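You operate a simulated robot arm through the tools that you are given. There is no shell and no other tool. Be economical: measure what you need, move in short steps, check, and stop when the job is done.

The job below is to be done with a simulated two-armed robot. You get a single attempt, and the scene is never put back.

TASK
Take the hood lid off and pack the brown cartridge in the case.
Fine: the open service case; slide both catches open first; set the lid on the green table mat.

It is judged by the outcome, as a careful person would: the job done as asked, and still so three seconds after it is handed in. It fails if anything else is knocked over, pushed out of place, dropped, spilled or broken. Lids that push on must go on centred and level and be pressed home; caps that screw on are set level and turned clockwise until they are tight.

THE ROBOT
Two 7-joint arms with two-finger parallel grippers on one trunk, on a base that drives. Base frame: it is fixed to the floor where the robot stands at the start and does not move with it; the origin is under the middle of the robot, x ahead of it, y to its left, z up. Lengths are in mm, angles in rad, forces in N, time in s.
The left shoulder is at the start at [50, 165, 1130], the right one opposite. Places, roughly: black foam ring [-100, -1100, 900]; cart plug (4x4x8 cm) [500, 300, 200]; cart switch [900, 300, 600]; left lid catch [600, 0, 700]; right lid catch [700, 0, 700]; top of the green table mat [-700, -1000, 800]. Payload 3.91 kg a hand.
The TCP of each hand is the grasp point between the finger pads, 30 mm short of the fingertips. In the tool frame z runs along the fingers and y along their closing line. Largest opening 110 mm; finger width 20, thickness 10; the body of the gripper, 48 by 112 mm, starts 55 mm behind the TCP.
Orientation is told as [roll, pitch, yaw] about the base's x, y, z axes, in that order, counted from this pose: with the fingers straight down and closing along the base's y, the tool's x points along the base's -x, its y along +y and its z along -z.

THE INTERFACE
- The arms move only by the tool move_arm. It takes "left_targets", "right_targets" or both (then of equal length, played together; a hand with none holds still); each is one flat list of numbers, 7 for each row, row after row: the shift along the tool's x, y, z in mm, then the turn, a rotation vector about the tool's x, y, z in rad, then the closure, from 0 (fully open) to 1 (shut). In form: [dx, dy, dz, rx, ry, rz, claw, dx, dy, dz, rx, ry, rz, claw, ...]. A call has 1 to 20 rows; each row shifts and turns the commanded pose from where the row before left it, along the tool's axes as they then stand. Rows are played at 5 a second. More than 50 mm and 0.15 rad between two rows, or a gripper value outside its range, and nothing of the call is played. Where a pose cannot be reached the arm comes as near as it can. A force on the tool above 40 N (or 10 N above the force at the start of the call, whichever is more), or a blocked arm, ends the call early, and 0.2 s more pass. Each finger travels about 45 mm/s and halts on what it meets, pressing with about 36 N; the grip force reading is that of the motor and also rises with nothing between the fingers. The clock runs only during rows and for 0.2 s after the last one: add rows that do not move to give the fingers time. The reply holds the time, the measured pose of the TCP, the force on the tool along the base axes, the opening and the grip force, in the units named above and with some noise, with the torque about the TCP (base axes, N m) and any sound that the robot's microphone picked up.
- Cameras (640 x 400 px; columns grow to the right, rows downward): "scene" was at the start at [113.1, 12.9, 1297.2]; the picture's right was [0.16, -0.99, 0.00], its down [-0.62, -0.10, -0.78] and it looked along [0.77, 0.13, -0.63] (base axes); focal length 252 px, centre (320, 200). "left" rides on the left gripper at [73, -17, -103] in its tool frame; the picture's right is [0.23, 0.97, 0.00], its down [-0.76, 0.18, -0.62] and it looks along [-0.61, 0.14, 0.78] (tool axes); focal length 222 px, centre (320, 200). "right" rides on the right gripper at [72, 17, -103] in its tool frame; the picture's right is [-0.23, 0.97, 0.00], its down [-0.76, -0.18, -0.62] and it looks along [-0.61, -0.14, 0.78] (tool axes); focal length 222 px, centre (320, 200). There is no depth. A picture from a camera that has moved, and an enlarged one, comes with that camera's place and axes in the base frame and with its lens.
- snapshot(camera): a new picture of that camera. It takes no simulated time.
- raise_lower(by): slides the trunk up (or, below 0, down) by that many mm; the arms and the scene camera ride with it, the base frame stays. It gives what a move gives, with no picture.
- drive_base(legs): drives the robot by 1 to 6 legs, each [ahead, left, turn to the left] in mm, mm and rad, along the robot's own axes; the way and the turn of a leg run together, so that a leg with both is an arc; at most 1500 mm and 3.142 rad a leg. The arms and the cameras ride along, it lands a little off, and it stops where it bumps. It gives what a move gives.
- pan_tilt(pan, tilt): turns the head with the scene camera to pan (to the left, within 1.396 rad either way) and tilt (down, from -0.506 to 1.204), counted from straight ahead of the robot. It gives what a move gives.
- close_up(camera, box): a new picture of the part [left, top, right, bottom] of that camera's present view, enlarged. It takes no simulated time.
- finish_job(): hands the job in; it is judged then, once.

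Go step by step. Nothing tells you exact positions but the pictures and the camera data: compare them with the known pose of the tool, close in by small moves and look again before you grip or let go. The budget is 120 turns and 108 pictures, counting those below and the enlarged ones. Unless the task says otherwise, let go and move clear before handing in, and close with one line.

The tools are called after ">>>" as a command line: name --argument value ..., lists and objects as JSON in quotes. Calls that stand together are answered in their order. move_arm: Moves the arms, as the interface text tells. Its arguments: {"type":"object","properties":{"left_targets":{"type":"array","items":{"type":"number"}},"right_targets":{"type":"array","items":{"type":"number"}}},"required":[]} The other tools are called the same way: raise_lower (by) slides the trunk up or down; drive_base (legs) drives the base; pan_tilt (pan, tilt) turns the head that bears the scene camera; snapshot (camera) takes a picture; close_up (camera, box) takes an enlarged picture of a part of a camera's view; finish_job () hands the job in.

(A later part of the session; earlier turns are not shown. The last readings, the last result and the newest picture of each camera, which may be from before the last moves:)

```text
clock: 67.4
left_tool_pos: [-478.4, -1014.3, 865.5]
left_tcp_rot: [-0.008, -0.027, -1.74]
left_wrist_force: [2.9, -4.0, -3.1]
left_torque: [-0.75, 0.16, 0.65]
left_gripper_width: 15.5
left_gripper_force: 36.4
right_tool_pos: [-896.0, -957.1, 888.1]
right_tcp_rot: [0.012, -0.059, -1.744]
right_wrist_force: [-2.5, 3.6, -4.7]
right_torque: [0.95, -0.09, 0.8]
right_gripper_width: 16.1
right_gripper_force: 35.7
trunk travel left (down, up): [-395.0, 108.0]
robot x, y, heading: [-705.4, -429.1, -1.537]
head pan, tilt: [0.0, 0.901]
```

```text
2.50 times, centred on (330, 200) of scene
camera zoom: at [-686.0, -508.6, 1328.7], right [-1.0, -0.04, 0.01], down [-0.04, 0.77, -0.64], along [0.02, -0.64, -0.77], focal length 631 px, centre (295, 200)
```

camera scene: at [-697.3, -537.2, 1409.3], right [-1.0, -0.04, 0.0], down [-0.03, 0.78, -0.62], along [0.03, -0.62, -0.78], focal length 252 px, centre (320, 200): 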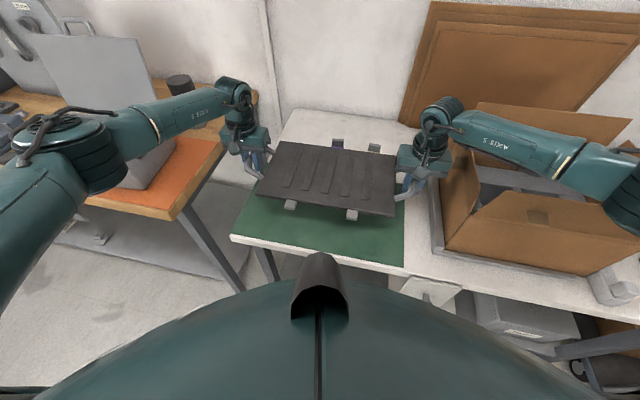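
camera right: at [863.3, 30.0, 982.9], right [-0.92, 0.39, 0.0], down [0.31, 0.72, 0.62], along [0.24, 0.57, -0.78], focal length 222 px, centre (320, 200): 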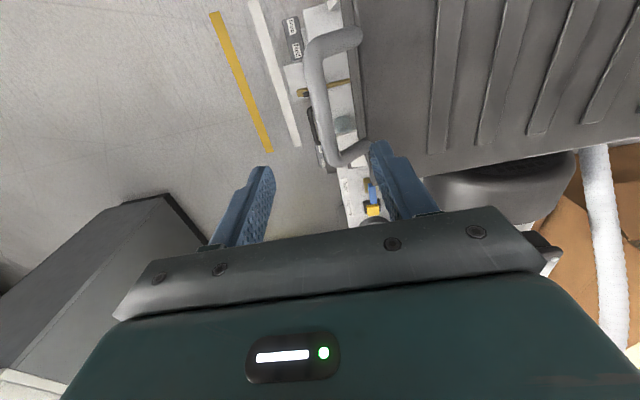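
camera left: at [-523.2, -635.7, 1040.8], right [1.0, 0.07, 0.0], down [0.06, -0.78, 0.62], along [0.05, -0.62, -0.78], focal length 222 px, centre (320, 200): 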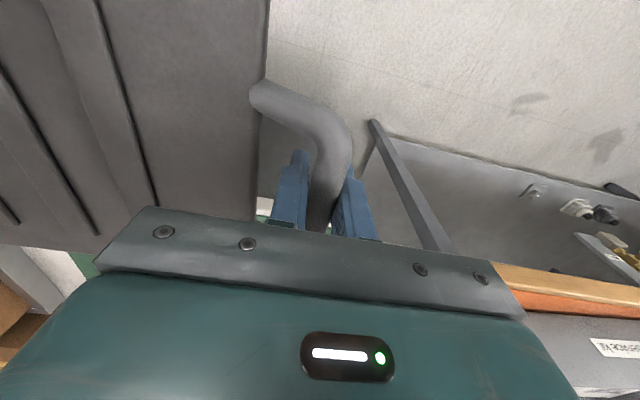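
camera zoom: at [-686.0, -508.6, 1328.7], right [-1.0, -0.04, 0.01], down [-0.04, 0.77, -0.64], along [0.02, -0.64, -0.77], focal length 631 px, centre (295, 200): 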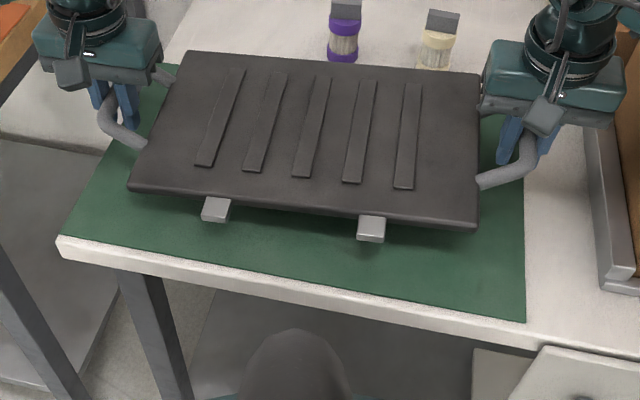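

The lowering tilted the robot: something (probably the right forearm over the carton) is touching. I raise back at once and look.

>>> raise_lower --by 70

>>> pan_tilt --pan -0.6 --tilt 0.8

>>> snapshot --camera "scene"

>>> pan_tilt --pan 0.7 --tilt 0.8

>>> snapshot --camera "scene"

```text
clock: 68.4
left_tool_pos: [-484.1, -1030.7, 921.1]
left_tcp_rot: [-0.001, 0.001, -1.738]
left_wrist_force: [6.7, -0.9, -4.1]
left_torque: [-0.09, 0.27, -0.49]
left_gripper_width: 15.6
left_gripper_force: 35.7
right_tool_pos: [-900.0, -962.4, 920.6]
right_tcp_rot: [0.001, 0.007, -1.734]
right_wrist_force: [-6.1, 0.6, -5.2]
right_torque: [0.25, 0.01, 0.16]
right_gripper_width: 15.5
right_gripper_force: 36.3
trunk travel left (down, up): [-465.0, 38.0]
robot x, y, heading: [-701.0, -431.4, -1.527]
head pan, tilt: [0.0, 0.901]
```

```text
clock: 69.4
left_tool_pos: [-483.7, -1030.0, 920.4]
left_tcp_rot: [0.0, 0.0, -1.739]
left_wrist_force: [8.1, -1.2, -3.7]
left_torque: [-0.96, 0.34, -0.33]
left_gripper_width: 15.5
left_gripper_force: 35.7
right_tool_pos: [-900.4, -963.0, 922.2]
right_tcp_rot: [0.003, 0.003, -1.734]
right_wrist_force: [-9.2, 1.9, -4.4]
right_torque: [1.04, -0.22, 0.29]
right_gripper_width: 15.7
right_gripper_force: 35.9
trunk travel left (down, up): [-465.0, 38.0]
robot x, y, heading: [-698.9, -427.3, -1.525]
head pan, tilt: [-0.6, 0.799]
```

```text
36 pictures are left
camera scene: at [-743.1, -530.3, 1402.2], right [-0.85, 0.53, 0.0], down [0.38, 0.61, -0.7], along [-0.37, -0.59, -0.72], focal length 252 px, centre (320, 200)
```

scene: 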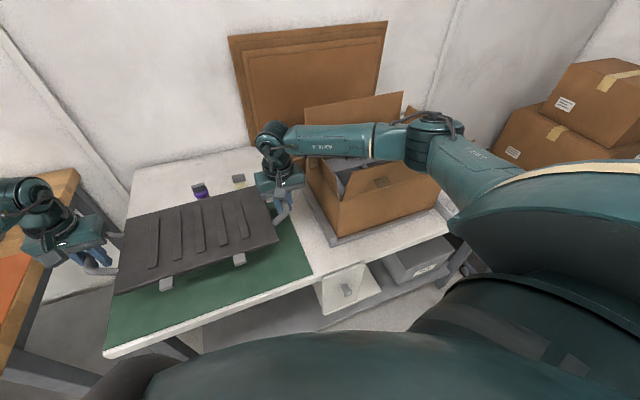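

```text
clock: 70.9
left_tool_pos: [-484.7, -1030.4, 921.3]
left_tcp_rot: [0.0, 0.003, -1.738]
left_wrist_force: [10.0, -2.4, -3.4]
left_torque: [-0.07, 0.13, -0.36]
left_gripper_width: 15.3
left_gripper_force: 36.0
right_tool_pos: [-901.1, -961.6, 922.8]
right_tcp_rot: [0.004, 0.001, -1.735]
right_wrist_force: [-11.3, 2.0, -4.3]
right_torque: [0.16, -0.13, 0.31]
right_gripper_width: 15.4
right_gripper_force: 35.9
trunk travel left (down, up): [-465.0, 38.0]
robot x, y, heading: [-697.2, -431.0, -1.532]
head pan, tilt: [0.7, 0.799]
```

```text
35 pictures are left
camera scene: at [-646.0, -521.5, 1402.2], right [-0.74, -0.67, 0.0], down [-0.48, 0.53, -0.7], along [0.47, -0.51, -0.72], focal length 252 px, centre (320, 200)
```

scene: 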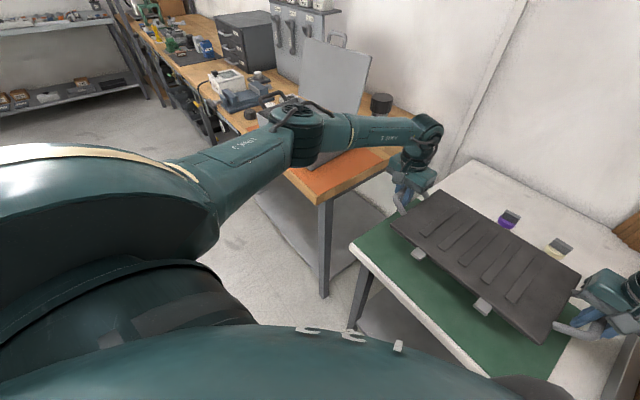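

The right forearm met the open carton on the table; nothing appears displaced. I raise the trunk, shift the robot left and back, and reach forward with the arms so the elbows stay clear and high.

>>> raise_lower --by 37

>>> drive_base --legs '[[-70, 40, 0]]'

>>> move_arm --left_targets '[-17, 4, 0, 0, 0, 0, 1, -17, 4, 0, 0, 0, 0, 1, -17, 3.5, 0, 0, 0, 0, 1, -17, 3.5, 0, 0, 0, 0, 1, 0, 0.5, 0, 0, 0, 0, 1]' --right_targets '[-17, 3, 0, 0, 0, 0, 1, -17, 3, 0, 0, 0, 0, 1, -17, 3.5, 0, 0, 0, 0, 1, -17, 3.5, 0, 0, 0, 0, 1, 0, 0, 0, 0, 0, 0, 1]'

>>> pan_tilt --pan -0.5 --tilt 0.8

>>> snapshot --camera "scene"

```text
clock: 71.7
left_tool_pos: [-483.6, -1029.8, 957.1]
left_tcp_rot: [0.0, 0.002, -1.738]
left_wrist_force: [12.5, -1.8, -3.8]
left_torque: [0.39, 0.05, -0.34]
left_gripper_width: 15.5
left_gripper_force: 35.6
right_tool_pos: [-900.4, -962.0, 960.0]
right_tcp_rot: [0.002, 0.005, -1.734]
right_wrist_force: [-12.2, 1.7, -4.8]
right_torque: [-0.35, -0.09, 0.27]
right_gripper_width: 15.6
right_gripper_force: 36.0
trunk travel left (down, up): [-502.0, 1.0]
robot x, y, heading: [-702.2, -433.4, -1.529]
head pan, tilt: [0.7, 0.799]
```

```text
clock: 72.8
left_tool_pos: [-446.1, -957.1, 957.1]
left_tcp_rot: [0.001, 0.001, -1.739]
left_wrist_force: [14.3, -2.1, -3.7]
left_torque: [0.46, 0.04, -0.4]
left_gripper_width: 15.4
left_gripper_force: 36.3
right_tool_pos: [-861.8, -888.9, 959.9]
right_tcp_rot: [0.002, 0.001, -1.736]
right_wrist_force: [-13.7, 2.6, -3.6]
right_torque: [-0.42, -0.07, 0.26]
right_gripper_width: 15.5
right_gripper_force: 35.6
trunk travel left (down, up): [-502.0, 1.0]
robot x, y, heading: [-659.5, -356.4, -1.534]
head pan, tilt: [0.7, 0.799]
```

```text
clock: 74.0
left_tool_pos: [-439.7, -983.0, 957.4]
left_tcp_rot: [0.005, 0.0, -1.735]
left_wrist_force: [11.5, -5.1, -4.5]
left_torque: [-0.85, 0.14, 0.82]
left_gripper_width: 16.6
left_gripper_force: 36.2
left hand out of reach, approached as far as the arm can: row 2, 3, 4
right_tool_pos: [-863.1, -961.6, 958.7]
right_tcp_rot: [-0.002, 0.006, -1.737]
right_wrist_force: [-12.9, 4.4, -4.6]
right_torque: [0.91, -0.14, 0.88]
right_gripper_width: 17.4
right_gripper_force: 36.2
trunk travel left (down, up): [-502.0, 1.0]
robot x, y, heading: [-661.4, -356.6, -1.529]
head pan, tilt: [0.7, 0.799]
```

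```text
clock: 75.4
left_tool_pos: [-439.5, -982.7, 956.3]
left_tcp_rot: [0.004, 0.001, -1.733]
left_wrist_force: [22.2, -5.3, -5.1]
left_torque: [-0.1, 0.23, 0.76]
left_gripper_width: 17.1
left_gripper_force: 35.8
right_tool_pos: [-861.4, -960.9, 959.6]
right_tcp_rot: [0.0, 0.003, -1.736]
right_wrist_force: [-21.8, 5.0, -4.0]
right_torque: [0.17, -0.22, 0.78]
right_gripper_width: 17.4
right_gripper_force: 36.6
trunk travel left (down, up): [-502.0, 1.0]
robot x, y, heading: [-664.0, -359.0, -1.527]
head pan, tilt: [-0.499, 0.799]
```

```text
34 pictures are left
camera scene: at [-698.1, -462.4, 1439.2], right [-0.9, 0.44, 0.0], down [0.32, 0.64, -0.7], along [-0.31, -0.63, -0.72], focal length 252 px, centre (320, 200)
```

scene: 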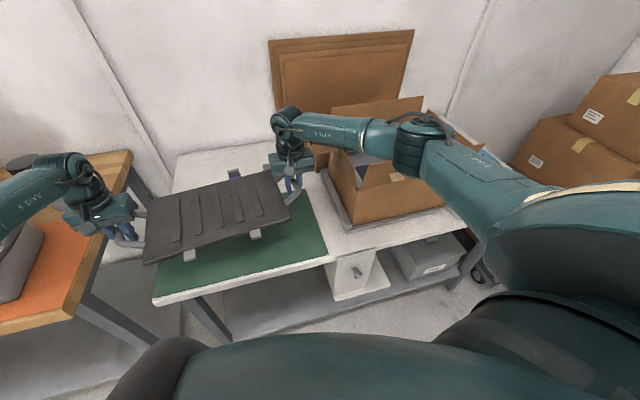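

The left arm hit its reach, twisting the lid a little; I bring the right hand back to undo it and advance the base instead.

>>> move_arm --right_targets '[12, -1, 0, 0, 0, 0, 1, 12, -1, 0, 0, 0, 0, 1, 12, -1, 0, 0, 0, 0, 1, 10, 0, 0, 0, 0, 0, 1, 0, 0, 0, 0, 0, 0, 1]'

>>> drive_base --legs '[[40, 0, 0]]'

>>> snapshot --camera "scene"

```text
clock: 76.6
left_tool_pos: [-441.0, -981.8, 956.5]
left_tcp_rot: [0.003, 0.002, -1.738]
left_wrist_force: [18.2, -1.0, -5.1]
left_torque: [0.13, 0.2, -0.72]
left_gripper_width: 15.4
left_gripper_force: 36.3
right_tool_pos: [-858.1, -913.6, 959.1]
right_tcp_rot: [0.002, 0.002, -1.737]
right_wrist_force: [-18.9, 1.2, -3.9]
right_torque: [-0.07, -0.22, 0.02]
right_gripper_width: 15.7
right_gripper_force: 36.0
trunk travel left (down, up): [-502.0, 1.0]
robot x, y, heading: [-665.0, -356.8, -1.527]
head pan, tilt: [-0.499, 0.799]
```

```text
clock: 77.5
left_tool_pos: [-440.2, -1023.1, 956.0]
left_tcp_rot: [0.003, 0.003, -1.737]
left_wrist_force: [18.8, -1.8, -4.5]
left_torque: [0.41, 0.14, -0.64]
left_gripper_width: 15.6
left_gripper_force: 35.9
right_tool_pos: [-856.7, -952.3, 959.6]
right_tcp_rot: [0.001, 0.002, -1.733]
right_wrist_force: [-18.9, 2.2, -4.7]
right_torque: [-0.3, -0.16, 0.15]
right_gripper_width: 15.5
right_gripper_force: 36.5
trunk travel left (down, up): [-502.0, 1.0]
robot x, y, heading: [-662.4, -399.1, -1.526]
head pan, tilt: [-0.499, 0.799]
```

```text
33 pictures are left
camera scene: at [-696.6, -503.0, 1439.1], right [-0.9, 0.44, 0.0], down [0.32, 0.64, -0.7], along [-0.31, -0.62, -0.72], focal length 252 px, centre (320, 200)
```

scene: 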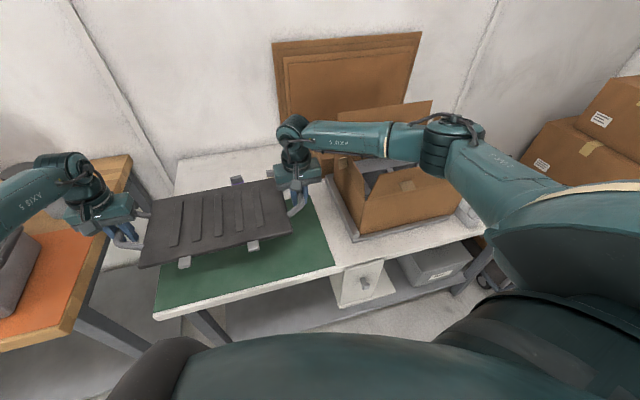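

Now the lid is again over the mat. I relax the squeeze and lower with the arms only, in stages, watching the forearm.

>>> move_arm --left_targets '[-5, 1.5, 0, 0, 0, 0, 1, 0, 0, 10, 0, 0, 0, 1, 0, 0, 10, 0, 0, 0, 1, 0, 0, 10, 0, 0, 0, 1, 0, 0, 10, 0, 0, 0, 1, 0, 0, 10, 0, 0, 0, 1, 0, 0, 10, 0, 0, 0, 1, 0, 0, 10, 0, 0, 0, 1]' --right_targets '[-5, -1.5, 0, 0, 0, 0, 1, 0, 0, 10.4, 0, 0, 0, 1, 0, 0, 10.4, 0, 0, 0, 1, 0, 0, 10.4, 0, 0, 0, 1, 0, 0, 10.4, 0, 0, 0, 1, 0, 0, 10.4, 0, 0, 0, 1, 0, 0, 10.4, 0, 0, 0, 1, 0, 0, 10.4, 0, 0, 0, 1]'

>>> snapshot --camera "scene"

```text
clock: 79.3
left_tool_pos: [-436.4, -1012.1, 919.3]
left_tcp_rot: [-0.004, -0.003, -1.742]
left_wrist_force: [-27.3, 0.2, -7.6]
left_torque: [-0.17, -0.38, 0.73]
left_gripper_width: 15.6
left_gripper_force: 36.3
left hand out of reach, approached as far as the arm can: row 1, 2, 4, 5, 6, 7, 8
right_tool_pos: [-854.0, -955.3, 887.3]
right_tcp_rot: [0.008, 0.004, -1.728]
right_wrist_force: [27.6, -1.5, -1.4]
right_torque: [0.07, 0.15, 0.71]
right_gripper_width: 16.0
right_gripper_force: 36.3
trunk travel left (down, up): [-502.0, 1.0]
robot x, y, heading: [-663.5, -400.5, -1.528]
head pan, tilt: [-0.499, 0.799]
```

```text
32 pictures are left
camera scene: at [-696.6, -501.7, 1439.2], right [-0.9, 0.44, 0.0], down [0.32, 0.64, -0.7], along [-0.31, -0.62, -0.72], focal length 252 px, centre (320, 200)
```

scene: 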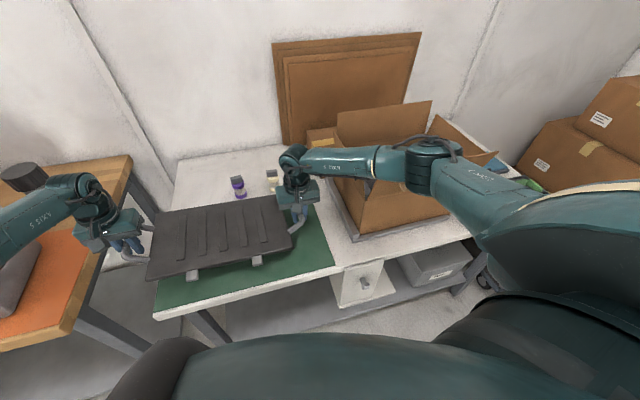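

The left arm is at its reach. I pull both hands 50 mm toward the robot, which lets the left come down level.

>>> move_arm --left_targets '[10, 0, 0, 0, 0, 0, 1, 10, 0, 0, 0, 0, 0, 1, 10, 0, 0, 0, 0, 0, 1, 10, 0, 0, 0, 0, 0, 1, 10, 0, 0, 0, 0, 0, 1, 0, 0, 0, 0, 0, 0, 1]' --right_targets '[10, 0, 0, 0, 0, 0, 1, 10, 0, 0, 0, 0, 0, 1, 10, 0, 0, 0, 0, 0, 1, 10, 0, 0, 0, 0, 0, 1, 10, 0, 0, 0, 0, 0, 1, 0, 0, 0, 0, 0, 0, 1]'

```text
clock: 80.7
left_tool_pos: [-427.2, -963.5, 920.7]
left_tcp_rot: [-0.005, 0.002, -1.743]
left_wrist_force: [-31.5, 0.7, -6.3]
left_torque: [-0.45, -0.24, 0.77]
left_gripper_width: 15.5
left_gripper_force: 36.5
right_tool_pos: [-845.0, -905.8, 885.8]
right_tcp_rot: [0.011, 0.002, -1.728]
right_wrist_force: [31.4, -0.7, -1.4]
right_torque: [0.43, 0.28, 0.75]
right_gripper_width: 15.7
right_gripper_force: 36.1
trunk travel left (down, up): [-502.0, 1.0]
robot x, y, heading: [-657.9, -400.5, -1.522]
head pan, tilt: [-0.499, 0.799]
```

>>> move_arm --left_targets '[-2, 0, 7, 0, 0, 0, 1, -2, 0, 7, 0, 0, 0, 1, -2, 0, 7, 0, 0, 0, 1, -2, 0, 7, 0, 0, 0, 1, -2, 0, 7, 0, 0, 0, 1, 0, 0, 0, 0, 0, 0, 1]'

```text
clock: 82.1
left_tool_pos: [-429.2, -972.9, 887.0]
left_tcp_rot: [-0.003, 0.002, -1.744]
left_wrist_force: [-27.3, 3.3, -3.9]
left_torque: [-0.35, -0.14, -0.08]
left_gripper_width: 15.5
left_gripper_force: 35.3
right_tool_pos: [-846.9, -906.6, 885.0]
right_tcp_rot: [0.008, 0.001, -1.733]
right_wrist_force: [26.7, -4.5, -4.5]
right_torque: [0.44, 0.25, 0.3]
right_gripper_width: 15.4
right_gripper_force: 35.9
trunk travel left (down, up): [-502.0, 1.0]
robot x, y, heading: [-661.7, -398.0, -1.536]
head pan, tilt: [-0.499, 0.799]
```

>>> move_arm --left_targets '[0, -1.5, 0, 0, 0, 0, 1, 0, 0, 0, 0, 0, 0, 1]' --right_targets '[0, 1.5, 0, 0, 0, 0, 1, 0, 0, 0, 0, 0, 0, 1]'

>>> drive_base --legs '[[52, -12, 0]]'

>>> snapshot --camera "scene"

```text
clock: 82.7
left_tool_pos: [-429.8, -972.9, 887.1]
left_tcp_rot: [0.001, 0.001, -1.742]
left_wrist_force: [-22.4, 3.9, -4.0]
left_torque: [0.07, -0.27, -0.2]
left_gripper_width: 15.4
left_gripper_force: 36.1
right_tool_pos: [-847.2, -907.2, 886.7]
right_tcp_rot: [0.005, 0.003, -1.732]
right_wrist_force: [22.8, -3.3, -3.8]
right_torque: [0.04, 0.29, 0.4]
right_gripper_width: 15.7
right_gripper_force: 35.6
trunk travel left (down, up): [-502.0, 1.0]
robot x, y, heading: [-662.6, -401.3, -1.526]
head pan, tilt: [-0.499, 0.799]
```

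```text
clock: 83.6
left_tool_pos: [-438.4, -1026.3, 886.9]
left_tcp_rot: [0.0, 0.003, -1.741]
left_wrist_force: [-21.7, 3.1, -4.8]
left_torque: [0.47, -0.28, -0.22]
left_gripper_width: 15.4
left_gripper_force: 36.0
right_tool_pos: [-856.4, -960.8, 886.5]
right_tcp_rot: [0.005, 0.004, -1.733]
right_wrist_force: [22.1, -3.1, -4.9]
right_torque: [-0.33, 0.32, 0.34]
right_gripper_width: 15.6
right_gripper_force: 36.0
trunk travel left (down, up): [-502.0, 1.0]
robot x, y, heading: [-671.1, -447.9, -1.53]
head pan, tilt: [-0.499, 0.799]
```

```text
31 pictures are left
camera scene: at [-706.5, -555.9, 1439.1], right [-0.9, 0.44, 0.0], down [0.32, 0.64, -0.7], along [-0.31, -0.62, -0.72], focal length 252 px, centre (320, 200)
```

scene: 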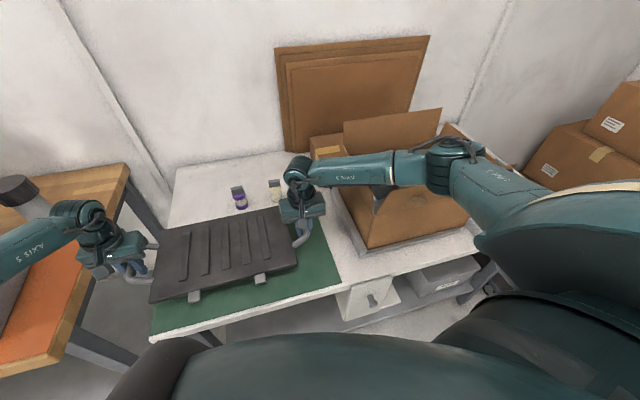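

The lid is centred over the mat and the forearm is still above the carton. I lower 45 mm in small steps.

>>> move_arm --left_targets '[0, -1, 8, 0, 0, 0, 1, 0, 0, 8, 0, 0, 0, 1, 0, 0, 8, 0, 0, 0, 1, 0, 0, 8, 0, 0, 0, 1, 0, 0, 8, 0, 0, 0, 1, 0, 0, 0, 0, 0, 0, 1]' --right_targets '[0, 1, 8, 0, 0, 0, 1, 0, 0, 8, 0, 0, 0, 1, 0, 0, 8, 0, 0, 0, 1, 0, 0, 8, 0, 0, 0, 1, 0, 0, 8, 0, 0, 0, 1, 0, 0, 0, 0, 0, 0, 1]'

>>> snapshot --camera "scene"

```text
clock: 85.0
left_tool_pos: [-439.3, -1023.2, 853.0]
left_tcp_rot: [0.005, -0.008, -1.74]
left_wrist_force: [13.9, -1.5, 17.9]
left_torque: [0.04, 0.15, -0.12]
left_gripper_width: 15.5
left_gripper_force: 36.0
right_tool_pos: [-856.9, -958.7, 852.2]
right_tcp_rot: [0.004, -0.004, -1.738]
right_wrist_force: [-18.8, 7.3, 22.6]
right_torque: [-0.32, -0.09, 0.56]
right_gripper_width: 15.5
right_gripper_force: 36.3
trunk travel left (down, up): [-502.0, 1.0]
robot x, y, heading: [-670.9, -448.0, -1.533]
head pan, tilt: [-0.499, 0.799]
```

```text
30 pictures are left
camera scene: at [-707.0, -548.8, 1440.4], right [-0.9, 0.44, 0.0], down [0.32, 0.64, -0.7], along [-0.31, -0.63, -0.71], focal length 252 px, centre (320, 200)
```

scene: 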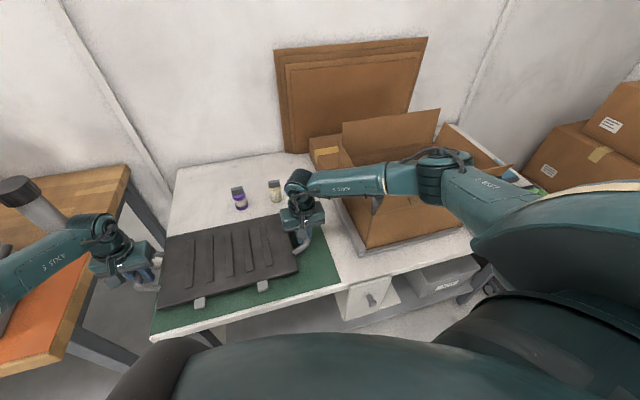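

Contact with the mat at TCP ≈853 (force upward ~20 N a hand). I look whether the lid or the fingertips are touching.

>>> close_up --camera "scene" --box '[80, 170, 340, 340]'

>>> close_up --camera "right" --box '[200, 20, 440, 240]'

```text
2.35 times, centred on (210, 255) of scene
camera zoom: at [-707.0, -548.8, 1440.4], right [-0.9, 0.44, 0.0], down [0.32, 0.64, -0.7], along [-0.31, -0.63, -0.71], focal length 594 px, centre (579, 71)
```

zoom: 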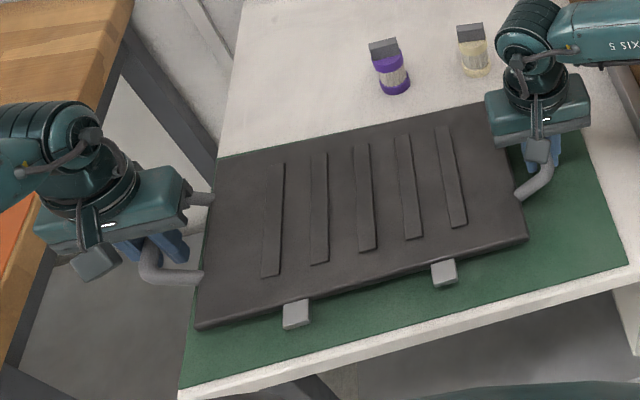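

```text
1.82 times, centred on (320, 130) of right
camera zoom: at [-828.8, -889.5, 956.6], right [0.92, -0.38, 0.01], down [-0.3, -0.72, 0.63], along [-0.24, -0.58, -0.78], focal length 404 px, centre (320, 327)
```

zoom: 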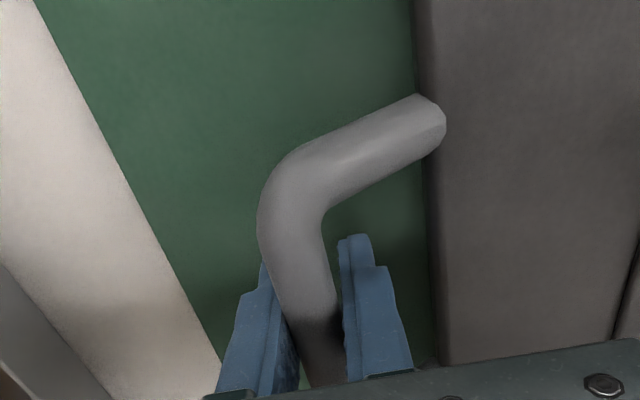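

The lid touches the mat, but too near its left edge. I lift 14 mm, shift it 32 mm along its length and 8 mm toward me, then lower again.

>>> move_arm --left_targets '[0, 0, -7, 0, 0, 0, 1, 0, 0, -8, 0, 0, 0, 1, 2, -8, 0, 0, 0, 0, 1, 2, -8, 0, 0, 0, 0, 1, 2, -8, 0, 0, 0, 0, 1, 2, -8, 0, 0, 0, 0, 1, 0, 0, 0, 0, 0, 0, 1]' --right_targets '[0, 0, -7, 0, 0, 0, 1, 0, 0, -8, 0, 0, 0, 1, 2, -8, 0, 0, 0, 0, 1, 2, -8, 0, 0, 0, 0, 1, 2, -8, 0, 0, 0, 0, 1, 2, -8, 0, 0, 0, 0, 1, 0, 0, 0, 0, 0, 0, 1]'

>>> close_up --camera "scene" --box '[120, 120, 480, 350]'

```text
clock: 86.6
left_tool_pos: [-469.1, -1012.2, 861.8]
left_tcp_rot: [0.003, 0.001, -1.74]
left_wrist_force: [17.2, -4.0, -3.9]
left_torque: [0.09, 0.18, 0.0]
left_gripper_width: 15.5
left_gripper_force: 36.0
right_tool_pos: [-886.2, -946.8, 861.6]
right_tcp_rot: [0.004, 0.002, -1.733]
right_wrist_force: [-17.1, 4.1, -4.3]
right_torque: [-0.03, -0.18, 0.53]
right_gripper_width: 15.4
right_gripper_force: 35.6
trunk travel left (down, up): [-502.0, 1.0]
robot x, y, heading: [-667.7, -451.2, -1.533]
head pan, tilt: [-0.499, 0.799]
```

```text
1.74 times, centred on (300, 235) of scene
camera zoom: at [-706.1, -554.7, 1439.2], right [-0.9, 0.44, 0.0], down [0.32, 0.64, -0.7], along [-0.31, -0.62, -0.72], focal length 439 px, centre (355, 139)
```

zoom: 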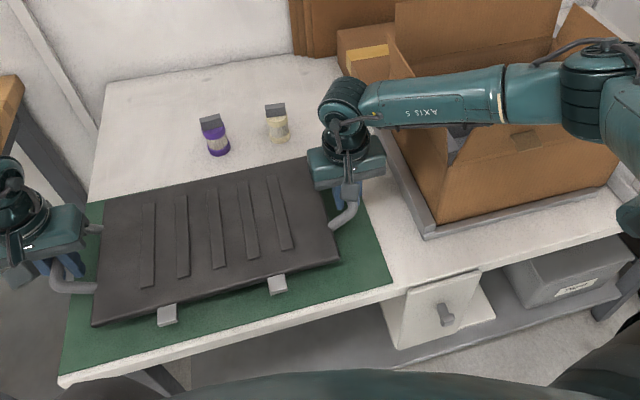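

Well placed on the mat now. I relax the squeeze and lower until it bears lightly.

>>> move_arm --left_targets '[0, 1.2, 3, 0, 0, 0, 1, 0, 0, 3, 0, 0, 0, 1, 0, 0, 2, 0, 0, 0, 1, 0, 0, 1, 0, 0, 0, 1, 0, 0, 0, 0, 0, 0, 1]' --right_targets '[0, -1.2, 3, 0, 0, 0, 1, 0, 0, 3, 0, 0, 0, 1, 0, 0, 2, 0, 0, 0, 1, 0, 0, 1, 0, 0, 0, 1, 0, 0, 0, 0, 0, 0, 1]'

```text
clock: 87.8
left_tool_pos: [-469.1, -1012.6, 854.1]
left_tcp_rot: [-0.002, 0.0, -1.742]
left_wrist_force: [8.3, -2.7, -5.2]
left_torque: [0.09, 0.06, -0.03]
left_gripper_width: 15.3
left_gripper_force: 35.5
right_tool_pos: [-887.5, -947.4, 853.8]
right_tcp_rot: [0.006, 0.0, -1.733]
right_wrist_force: [-8.5, 2.5, -3.8]
right_torque: [-0.01, -0.15, 0.44]
right_gripper_width: 15.4
right_gripper_force: 35.9
trunk travel left (down, up): [-502.0, 1.0]
robot x, y, heading: [-672.7, -450.0, -1.531]
head pan, tilt: [-0.499, 0.799]
```

>>> move_arm --left_targets '[0, 0.5, 1, 0, 0, 0, 1, 0, 0, 1, 0, 0, 0, 1, 0, 0, 1, 0, 0, 0, 1]' --right_targets '[0, -0.5, 1, 0, 0, 0, 1, 0, 0, 1, 0, 0, 0, 1, 0, 0, 1, 0, 0, 0, 1]'

```text
clock: 88.6
left_tool_pos: [-469.5, -1012.1, 852.3]
left_tcp_rot: [-0.001, -0.004, -1.743]
left_wrist_force: [3.6, 0.7, 5.7]
left_torque: [-0.91, 0.2, -0.11]
left_gripper_width: 15.6
left_gripper_force: 36.0
right_tool_pos: [-886.3, -946.8, 852.8]
right_tcp_rot: [0.01, -0.004, -1.733]
right_wrist_force: [-1.8, -1.2, 12.3]
right_torque: [0.63, -0.13, 0.39]
right_gripper_width: 15.6
right_gripper_force: 35.9
trunk travel left (down, up): [-502.0, 1.0]
robot x, y, heading: [-670.9, -452.6, -1.53]
head pan, tilt: [-0.499, 0.799]
```

The load is taken up by the mat. I open the fingers gently just a few mm and check.

>>> move_arm --left_targets '[0, 0, 0, 0, 0, 0, 0.87, 0, 0, 0, 0, 0, 0, 0.84, 0, 0, 0, 0, 0, 0, 0.8, 0, 0, 0, 0, 0, 0, 0.75, 0, 0, 0, 0, 0, 0, 0.75]' --right_targets '[0, 0, 0, 0, 0, 0, 0.87, 0, 0, 0, 0, 0, 0, 0.84, 0, 0, 0, 0, 0, 0, 0.8, 0, 0, 0, 0, 0, 0, 0.75, 0, 0, 0, 0, 0, 0, 0.75]'

>>> close_up --camera "scene" --box '[120, 120, 480, 350]'

```text
clock: 89.8
left_tool_pos: [-466.4, -1013.7, 850.7]
left_tcp_rot: [0.001, 0.001, -1.741]
left_wrist_force: [-0.1, -0.3, -0.3]
left_torque: [-0.01, 0.04, 0.0]
left_gripper_width: 27.4
left_gripper_force: 0.1
right_tool_pos: [-887.4, -946.5, 850.3]
right_tcp_rot: [0.006, 0.002, -1.733]
right_wrist_force: [-0.3, 0.5, 0.8]
right_torque: [0.01, 0.02, 0.02]
right_gripper_width: 27.8
right_gripper_force: 0.1
trunk travel left (down, up): [-502.0, 1.0]
robot x, y, heading: [-669.2, -447.9, -1.53]
head pan, tilt: [-0.499, 0.799]
```

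```text
1.74 times, centred on (300, 235) of scene
camera zoom: at [-706.3, -553.8, 1439.3], right [-0.9, 0.44, 0.0], down [0.32, 0.64, -0.7], along [-0.31, -0.63, -0.72], focal length 439 px, centre (355, 139)
```

zoom: 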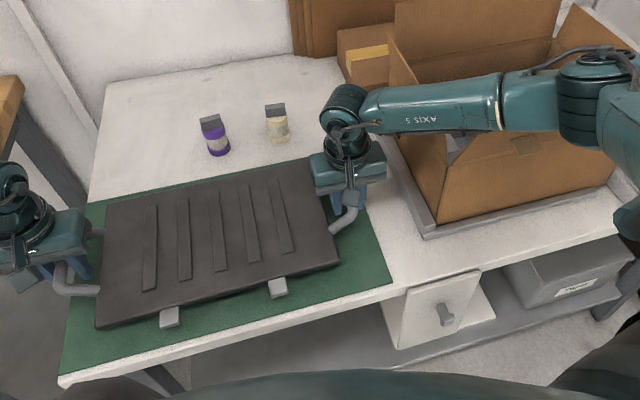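

The lid rests flat and still on the mat, fingers free. I lift both hands straight up, back off, and turn round toward the cart.

>>> move_arm --left_targets '[0, 0, -20, 0, 0, 0, 0.75, 0, 0, -30, 0, 0, 0, 0.7, 0, 0, -40, 0, 0, 0, 0.6, 0, 0, -40, 0, 0, 0, 0.5, 40, 0, -10, 0, 0, 0, 0.5, 40, 0, 0, 0, 0, 0, 0.5]' --right_targets '[0, 0, -20, 0, 0, 0, 0.75, 0, 0, -30, 0, 0, 0, 0.7, 0, 0, -40, 0, 0, 0, 0.6, 0, 0, -40, 0, 0, 0, 0.5, 40, 0, -10, 0, 0, 0, 0.5, 40, 0, 0, 0, 0, 0, 0.5]'

>>> drive_base --legs '[[-340, 0, 0]]'

>>> pan_tilt --pan 0 --tilt 0.7

>>> snapshot --camera "scene"

```text
clock: 91.2
left_tool_pos: [-454.6, -933.7, 990.4]
left_tcp_rot: [-0.001, 0.0, -1.742]
left_wrist_force: [-0.1, 0.6, -0.5]
left_torque: [0.02, 0.01, 0.02]
left_gripper_width: 55.2
left_gripper_force: 0.0
right_tool_pos: [-878.7, -865.0, 991.2]
right_tcp_rot: [0.005, 0.0, -1.734]
right_wrist_force: [-0.4, 0.0, 0.3]
right_torque: [0.0, 0.01, 0.01]
right_gripper_width: 55.0
right_gripper_force: 0.0
trunk travel left (down, up): [-502.0, 1.0]
robot x, y, heading: [-670.6, -446.6, -1.531]
head pan, tilt: [-0.499, 0.799]
```

```text
clock: 93.5
left_tool_pos: [-469.3, -591.9, 990.9]
left_tcp_rot: [0.0, 0.0, -1.745]
left_wrist_force: [0.2, -0.3, 0.9]
left_torque: [-0.02, -0.03, 0.04]
left_gripper_width: 54.8
left_gripper_force: 0.0
right_tool_pos: [-893.8, -523.4, 989.7]
right_tcp_rot: [0.004, 0.001, -1.733]
right_wrist_force: [-0.5, 0.2, 0.1]
right_torque: [-0.01, -0.02, 0.0]
right_gripper_width: 54.9
right_gripper_force: 0.0
trunk travel left (down, up): [-502.0, 1.0]
robot x, y, heading: [-684.5, -107.3, -1.527]
head pan, tilt: [-0.499, 0.799]
```

```text
clock: 94.4
left_tool_pos: [-469.4, -593.0, 989.7]
left_tcp_rot: [0.001, 0.0, -1.745]
left_wrist_force: [-0.1, 0.6, 0.6]
left_torque: [0.0, -0.02, 0.0]
left_gripper_width: 55.0
left_gripper_force: 0.0
right_tool_pos: [-894.9, -525.1, 989.0]
right_tcp_rot: [0.005, 0.002, -1.734]
right_wrist_force: [1.2, -0.2, -0.1]
right_torque: [0.0, -0.02, 0.01]
right_gripper_width: 55.0
right_gripper_force: 0.0
trunk travel left (down, up): [-502.0, 1.0]
robot x, y, heading: [-684.4, -111.7, -1.534]
head pan, tilt: [0.0, 0.7]
```

```text
25 pictures are left
camera scene: at [-681.0, -224.1, 1447.5], right [-1.0, -0.04, 0.0], down [-0.02, 0.64, -0.76], along [0.03, -0.76, -0.64], focal length 252 px, centre (320, 200)
```

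scene: 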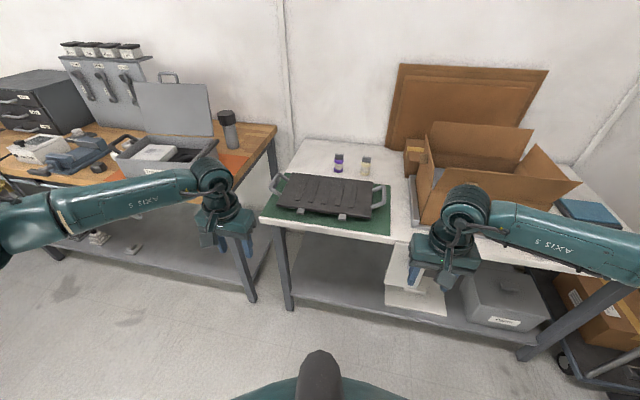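

The lid sits on the mat, and the rest is undisturbed. I turn round and drive back to the cart.

>>> drive_base --legs '[[0, 0, 3.13], [-300, -600, 0], [0, -680, 0]]'

>>> pan_tilt --pan -0.1 --tilt 0.95

>>> snapshot --camera "scene"

```text
clock: 108.8
left_tool_pos: [413.7, 79.2, 990.7]
left_tcp_rot: [0.001, 0.003, 1.351]
left_wrist_force: [0.2, -0.1, 0.5]
left_torque: [0.0, 0.01, 0.0]
left_gripper_width: 55.2
left_gripper_force: 0.1
right_tool_pos: [834.8, -9.1, 988.9]
right_tcp_rot: [0.005, 0.003, 1.359]
right_wrist_force: [-0.1, 0.0, 0.2]
right_torque: [0.01, 0.03, -0.03]
right_gripper_width: 55.0
right_gripper_force: 0.0
trunk travel left (down, up): [-502.0, 1.0]
robot x, y, heading: [607.1, -415.7, 1.563]
head pan, tilt: [0.0, 0.7]
```

```text
clock: 109.5
left_tool_pos: [414.6, 78.1, 990.7]
left_tcp_rot: [0.0, 0.0, 1.35]
left_wrist_force: [-0.2, -0.3, 0.5]
left_torque: [0.01, -0.01, 0.01]
left_gripper_width: 55.2
left_gripper_force: 0.2
right_tool_pos: [835.5, -10.6, 989.3]
right_tcp_rot: [0.004, 0.0, 1.359]
right_wrist_force: [-0.4, 0.0, 0.4]
right_torque: [-0.02, 0.04, 0.0]
right_gripper_width: 55.1
right_gripper_force: 0.1
trunk travel left (down, up): [-502.0, 1.0]
robot x, y, heading: [608.3, -417.4, 1.566]
head pan, tilt: [-0.099, 0.949]
```

```text
24 pictures are left
camera scene: at [614.4, -314.4, 1427.8], right [0.99, -0.11, 0.0], down [-0.09, -0.81, -0.58], along [0.06, 0.58, -0.81], focal length 252 px, centre (320, 200)
```

scene: 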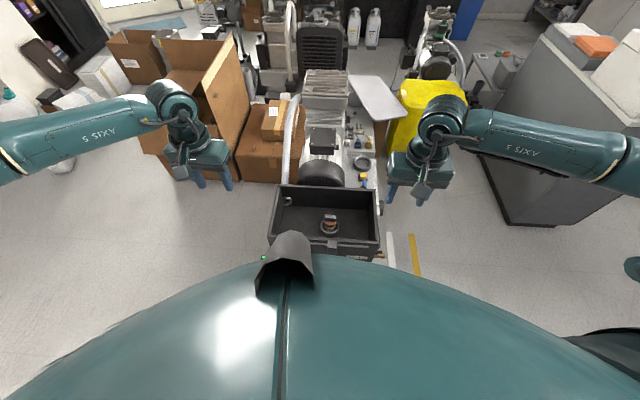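

>>> close_up --camera "scene" --box '[265, 175, 395, 260]'

```text
4.71 times, centred on (330, 218) of scene
camera zoom: at [614.4, -314.4, 1427.8], right [0.99, -0.11, 0.0], down [-0.09, -0.81, -0.58], along [0.06, 0.58, -0.81], focal length 1188 px, centre (273, 118)
```

zoom: 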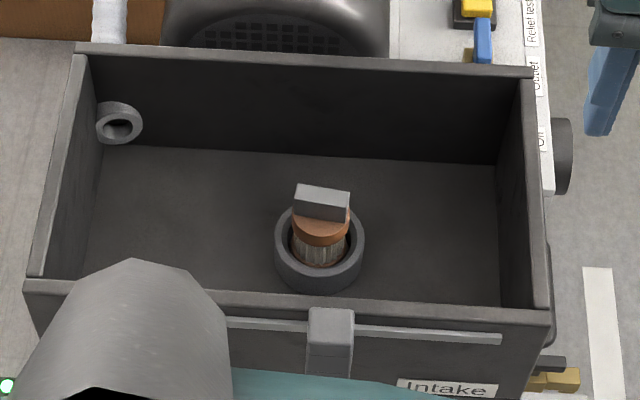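

Cartridge: grey fin on top at about (696,126), top z≈717, in a ring seat. I bring the right hand over it and the left hand up and back out of the way.

>>> move_arm --right_targets '[-17.4, 27.5, 10, 0, 0, 0, 0.4, -17.4, 27.5, 10, 0, 0, 0, 0.4, -17.4, 27.5, 10, 0, 0, 0, 0.4, -17.4, 27.5, 10, 0, 0, 0, 0.4, -17.4, 27.5, 10, 0, 0, 0, 0.4, -17.4, 27.5, 10, 0, 0, 0, 0.4]' --left_targets '[20, 5, -20, 0, 0, 0, 0.5, 20, 5, -20, 0, 0, 0, 0.5, 20, 5, -20, 0, 0, 0, 0.5, 20, 5, -20, 0, 0, 0, 0.5, 20, 5, -20, 0, 0, 0, 0.5, 0, 0, 0, 0, 0, 0, 0.5]'

>>> raise_lower --by -100

>>> snapshot --camera "right"

```text
clock: 110.9
left_tool_pos: [366.8, -13.5, 1089.3]
left_tcp_rot: [0.0, 0.001, 1.352]
left_wrist_force: [-0.1, 0.9, 0.4]
left_torque: [0.0, -0.04, -0.01]
left_gripper_width: 55.2
left_gripper_force: 0.0
right_tool_pos: [695.0, 126.0, 929.2]
right_tcp_rot: [0.006, 0.0, 1.36]
right_wrist_force: [0.0, 0.0, 0.0]
right_torque: [-0.01, 0.01, 0.0]
right_gripper_width: 66.3
right_gripper_force: 0.0
trunk travel left (down, up): [-502.0, 1.0]
robot x, y, heading: [608.8, -414.7, 1.562]
head pan, tilt: [-0.099, 0.949]
```

```text
clock: 112.2
left_tool_pos: [367.7, -13.0, 989.2]
left_tcp_rot: [-0.001, 0.0, 1.354]
left_wrist_force: [-0.2, -0.1, 0.5]
left_torque: [0.02, -0.02, -0.02]
left_gripper_width: 55.1
left_gripper_force: 0.0
right_tool_pos: [694.8, 125.0, 830.7]
right_tcp_rot: [0.006, -0.001, 1.36]
right_wrist_force: [0.2, -0.6, -0.4]
right_torque: [0.02, -0.01, 0.0]
right_gripper_width: 66.0
right_gripper_force: 0.1
trunk travel left (down, up): [-402.0, 101.0]
robot x, y, heading: [609.1, -413.6, 1.564]
head pan, tilt: [-0.099, 0.949]
```

```text
22 pictures are left
camera right: at [663.3, 58.4, 934.7], right [-0.9, 0.43, 0.01], down [0.34, 0.71, 0.62], along [0.26, 0.56, -0.78], focal length 222 px, centre (320, 200)
```

right: 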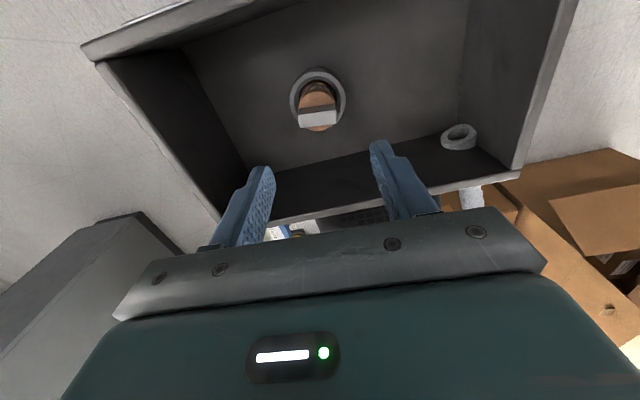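

Aligned within a few mm. I descend 85 mm and check again.

>>> move_arm --right_targets '[2, 0, 30, 0, 0, 0, 0.4, 0, 0, 30, 0, 0, 0, 0.4, 0, 0, 25, 0, 0, 0, 0.4]'

>>> close_up --camera "right" --box '[220, 60, 420, 220]'

```text
clock: 113.0
left_tool_pos: [367.9, -13.2, 989.5]
left_tcp_rot: [-0.002, 0.003, 1.353]
left_wrist_force: [0.5, 0.4, 0.1]
left_torque: [0.0, -0.01, 0.05]
left_gripper_width: 54.7
left_gripper_force: 0.1
right_tool_pos: [693.3, 121.8, 744.4]
right_tcp_rot: [0.005, 0.002, 1.36]
right_wrist_force: [-0.4, 0.6, 0.0]
right_torque: [0.0, -0.01, 0.0]
right_gripper_width: 66.2
right_gripper_force: 0.0
trunk travel left (down, up): [-402.0, 101.0]
robot x, y, heading: [605.0, -415.1, 1.565]
head pan, tilt: [-0.099, 0.949]
```

```text
2.50 times, centred on (320, 140) of right
camera zoom: at [660.7, 54.7, 848.9], right [-0.9, 0.43, 0.0], down [0.34, 0.71, 0.62], along [0.26, 0.56, -0.78], focal length 555 px, centre (320, 350)
```

zoom: 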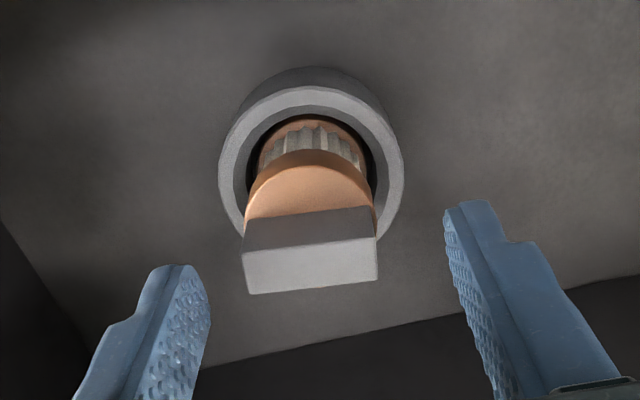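

Fin top ≈(691,116,730), 35 mm wide. I shift 6 mm, lower 11 mm and close on it.

>>> move_arm --right_targets '[6, 1, 0, 0, 0, 0, 0.4, 0, 0, 6, 0, 0, 0, 0.5, 0, 0, 5, 0, 0, 0, 0.55, 0, 0, 0, 0, 0, 0, 0.7, 0, 0, 0, 0, 0, 0, 0.8, 0, 0, 0, 0, 0, 0, 0.8]'

>>> close_up --camera "right" --box '[220, 60, 420, 220]'

```text
clock: 114.5
left_tool_pos: [369.0, -13.7, 989.9]
left_tcp_rot: [0.0, 0.003, 1.352]
left_wrist_force: [-0.4, 0.3, 0.4]
left_torque: [-0.02, 0.01, 0.01]
left_gripper_width: 54.9
left_gripper_force: 0.0
right_tool_pos: [690.3, 116.7, 734.6]
right_tcp_rot: [0.005, 0.002, 1.36]
right_wrist_force: [0.4, 0.7, 0.8]
right_torque: [0.0, 0.02, -0.01]
right_gripper_width: 37.6
right_gripper_force: 36.6
trunk travel left (down, up): [-402.0, 101.0]
robot x, y, heading: [605.8, -413.1, 1.561]
head pan, tilt: [-0.099, 0.949]
```

```text
2.50 times, centred on (320, 140) of right
camera zoom: at [659.0, 49.6, 838.9], right [-0.9, 0.43, 0.01], down [0.34, 0.71, 0.62], along [0.26, 0.56, -0.78], focal length 555 px, centre (320, 350)
```

zoom: 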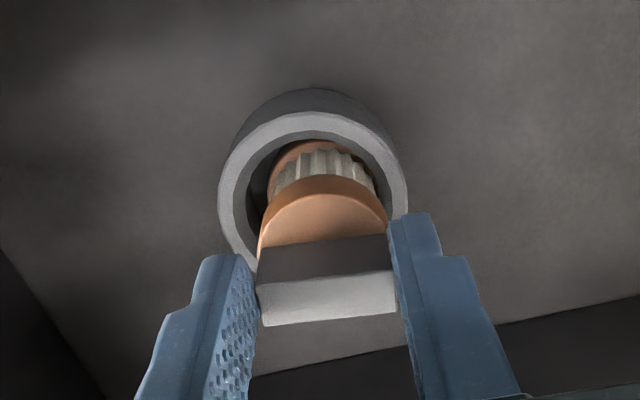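

Fin gripped at 37.6 mm. I lift slowly and check.

>>> move_arm --right_targets '[0, 0, 0, 0, 0, 0, 1, 0, 0, -3, 0, 0, 0, 1, 0, 0, -4, 0, 0, 0, 1, 0, 0, -6, 0, 0, 0, 1, 0, 0, -8, 0, 0, 0, 1, 0, 0, -12, 0, 0, 0, 1, 0, 0, -15, 0, 0, 0, 1, 0, 0, -20, 0, 0, 0, 1]'

>>> close_up --camera "right" --box '[200, 20, 440, 220]'

```text
clock: 116.2
left_tool_pos: [366.5, -14.6, 989.5]
left_tcp_rot: [0.0, 0.001, 1.352]
left_wrist_force: [-0.1, 0.0, 0.1]
left_torque: [0.0, -0.03, 0.01]
left_gripper_width: 55.0
left_gripper_force: 0.0
right_tool_pos: [690.7, 118.4, 802.6]
right_tcp_rot: [0.006, 0.001, 1.359]
right_wrist_force: [-0.4, 0.1, -0.7]
right_torque: [0.0, 0.01, 0.0]
right_gripper_width: 37.3
right_gripper_force: 35.8
trunk travel left (down, up): [-402.0, 101.0]
robot x, y, heading: [606.0, -416.2, 1.561]
head pan, tilt: [-0.099, 0.949]
```

```text
2.00 times, centred on (320, 120) of right
camera zoom: at [658.6, 51.0, 906.9], right [-0.9, 0.43, 0.01], down [0.34, 0.71, 0.62], along [0.26, 0.56, -0.78], focal length 444 px, centre (320, 360)
```

zoom: 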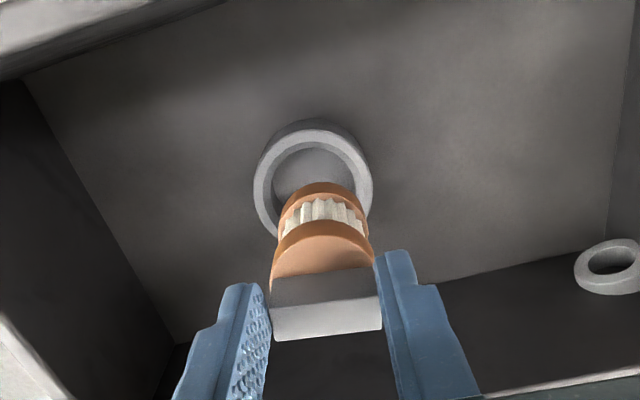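

The cartridge is out and held. I raise it high, and drive to the open floor, turning toward the bench with the case.

>>> raise_lower --by 100

>>> move_arm --right_targets '[10, 0, -40, 0, 0, 0, 1, 15, 0, -40, 0, 0, 0, 1, 15, 0, -40, 0, 0, 0, 1, 15, 0, -40, 0, 0, 0, 1]'

>>> drive_base --legs '[[0, 590, 0], [150, 0, 0], [0, 0, -3.13]]'

>>> pan_tilt --pan 0.0 --tilt 0.7

>>> snapshot --camera "scene"

```text
clock: 117.6
left_tool_pos: [367.2, -14.3, 1089.8]
left_tcp_rot: [0.0, 0.002, 1.354]
left_wrist_force: [-0.1, 0.0, 0.5]
left_torque: [-0.01, -0.04, 0.03]
left_gripper_width: 54.9
left_gripper_force: 0.1
right_tool_pos: [690.3, 117.5, 901.9]
right_tcp_rot: [0.004, 0.002, 1.359]
right_wrist_force: [0.7, 0.4, 0.4]
right_torque: [0.0, 0.0, 0.01]
right_gripper_width: 37.6
right_gripper_force: 35.9
trunk travel left (down, up): [-502.0, 1.0]
robot x, y, heading: [609.1, -418.7, 1.56]
head pan, tilt: [-0.099, 0.949]
```

```text
clock: 118.6
left_tool_pos: [367.7, -13.6, 1089.8]
left_tcp_rot: [0.001, -0.001, 1.353]
left_wrist_force: [1.0, 0.0, 0.8]
left_torque: [0.01, 0.03, 0.01]
left_gripper_width: 55.2
left_gripper_force: 0.1
right_tool_pos: [680.2, 61.6, 1062.7]
right_tcp_rot: [0.005, 0.0, 1.36]
right_wrist_force: [0.2, 0.3, -1.1]
right_torque: [-0.03, 0.03, 0.01]
right_gripper_width: 37.5
right_gripper_force: 36.8
trunk travel left (down, up): [-502.0, 1.0]
robot x, y, heading: [605.3, -414.5, 1.567]
head pan, tilt: [-0.099, 0.949]
```

```text
clock: 130.3
left_tool_pos: [247.1, -658.2, 1088.4]
left_tcp_rot: [0.001, 0.001, -1.788]
left_wrist_force: [-1.1, 0.2, 0.2]
left_torque: [-0.02, 0.01, -0.01]
left_gripper_width: 54.9
left_gripper_force: 0.1
right_tool_pos: [-65.0, -734.0, 1061.6]
right_tcp_rot: [0.004, 0.0, -1.779]
right_wrist_force: [0.6, 0.9, -0.5]
right_torque: [0.02, 0.02, 0.01]
right_gripper_width: 37.3
right_gripper_force: 35.5
trunk travel left (down, up): [-502.0, 1.0]
robot x, y, heading: [5.0, -256.7, -1.578]
head pan, tilt: [-0.099, 0.949]
```

```text
clock: 131.1
left_tool_pos: [246.8, -658.4, 1089.8]
left_tcp_rot: [0.0, 0.002, -1.787]
left_wrist_force: [-0.5, -0.7, -0.9]
left_torque: [-0.02, 0.0, -0.02]
left_gripper_width: 54.9
left_gripper_force: 0.1
right_tool_pos: [-65.4, -735.0, 1062.1]
right_tcp_rot: [0.005, 0.002, -1.778]
right_wrist_force: [-0.5, 0.0, -0.3]
right_torque: [0.02, -0.01, 0.01]
right_gripper_width: 37.6
right_gripper_force: 36.0
trunk travel left (down, up): [-502.0, 1.0]
robot x, y, heading: [8.1, -257.7, -1.578]
head pan, tilt: [0.0, 0.7]
```

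```text
18 pictures are left
camera scene: at [4.5, -373.3, 1447.5], right [-1.0, 0.0, 0.0], down [0.0, 0.64, -0.76], along [0.0, -0.76, -0.64], focal length 252 px, centre (320, 200)
```

scene: 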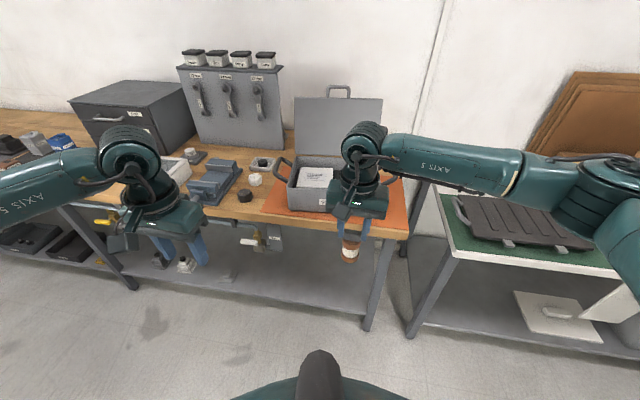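

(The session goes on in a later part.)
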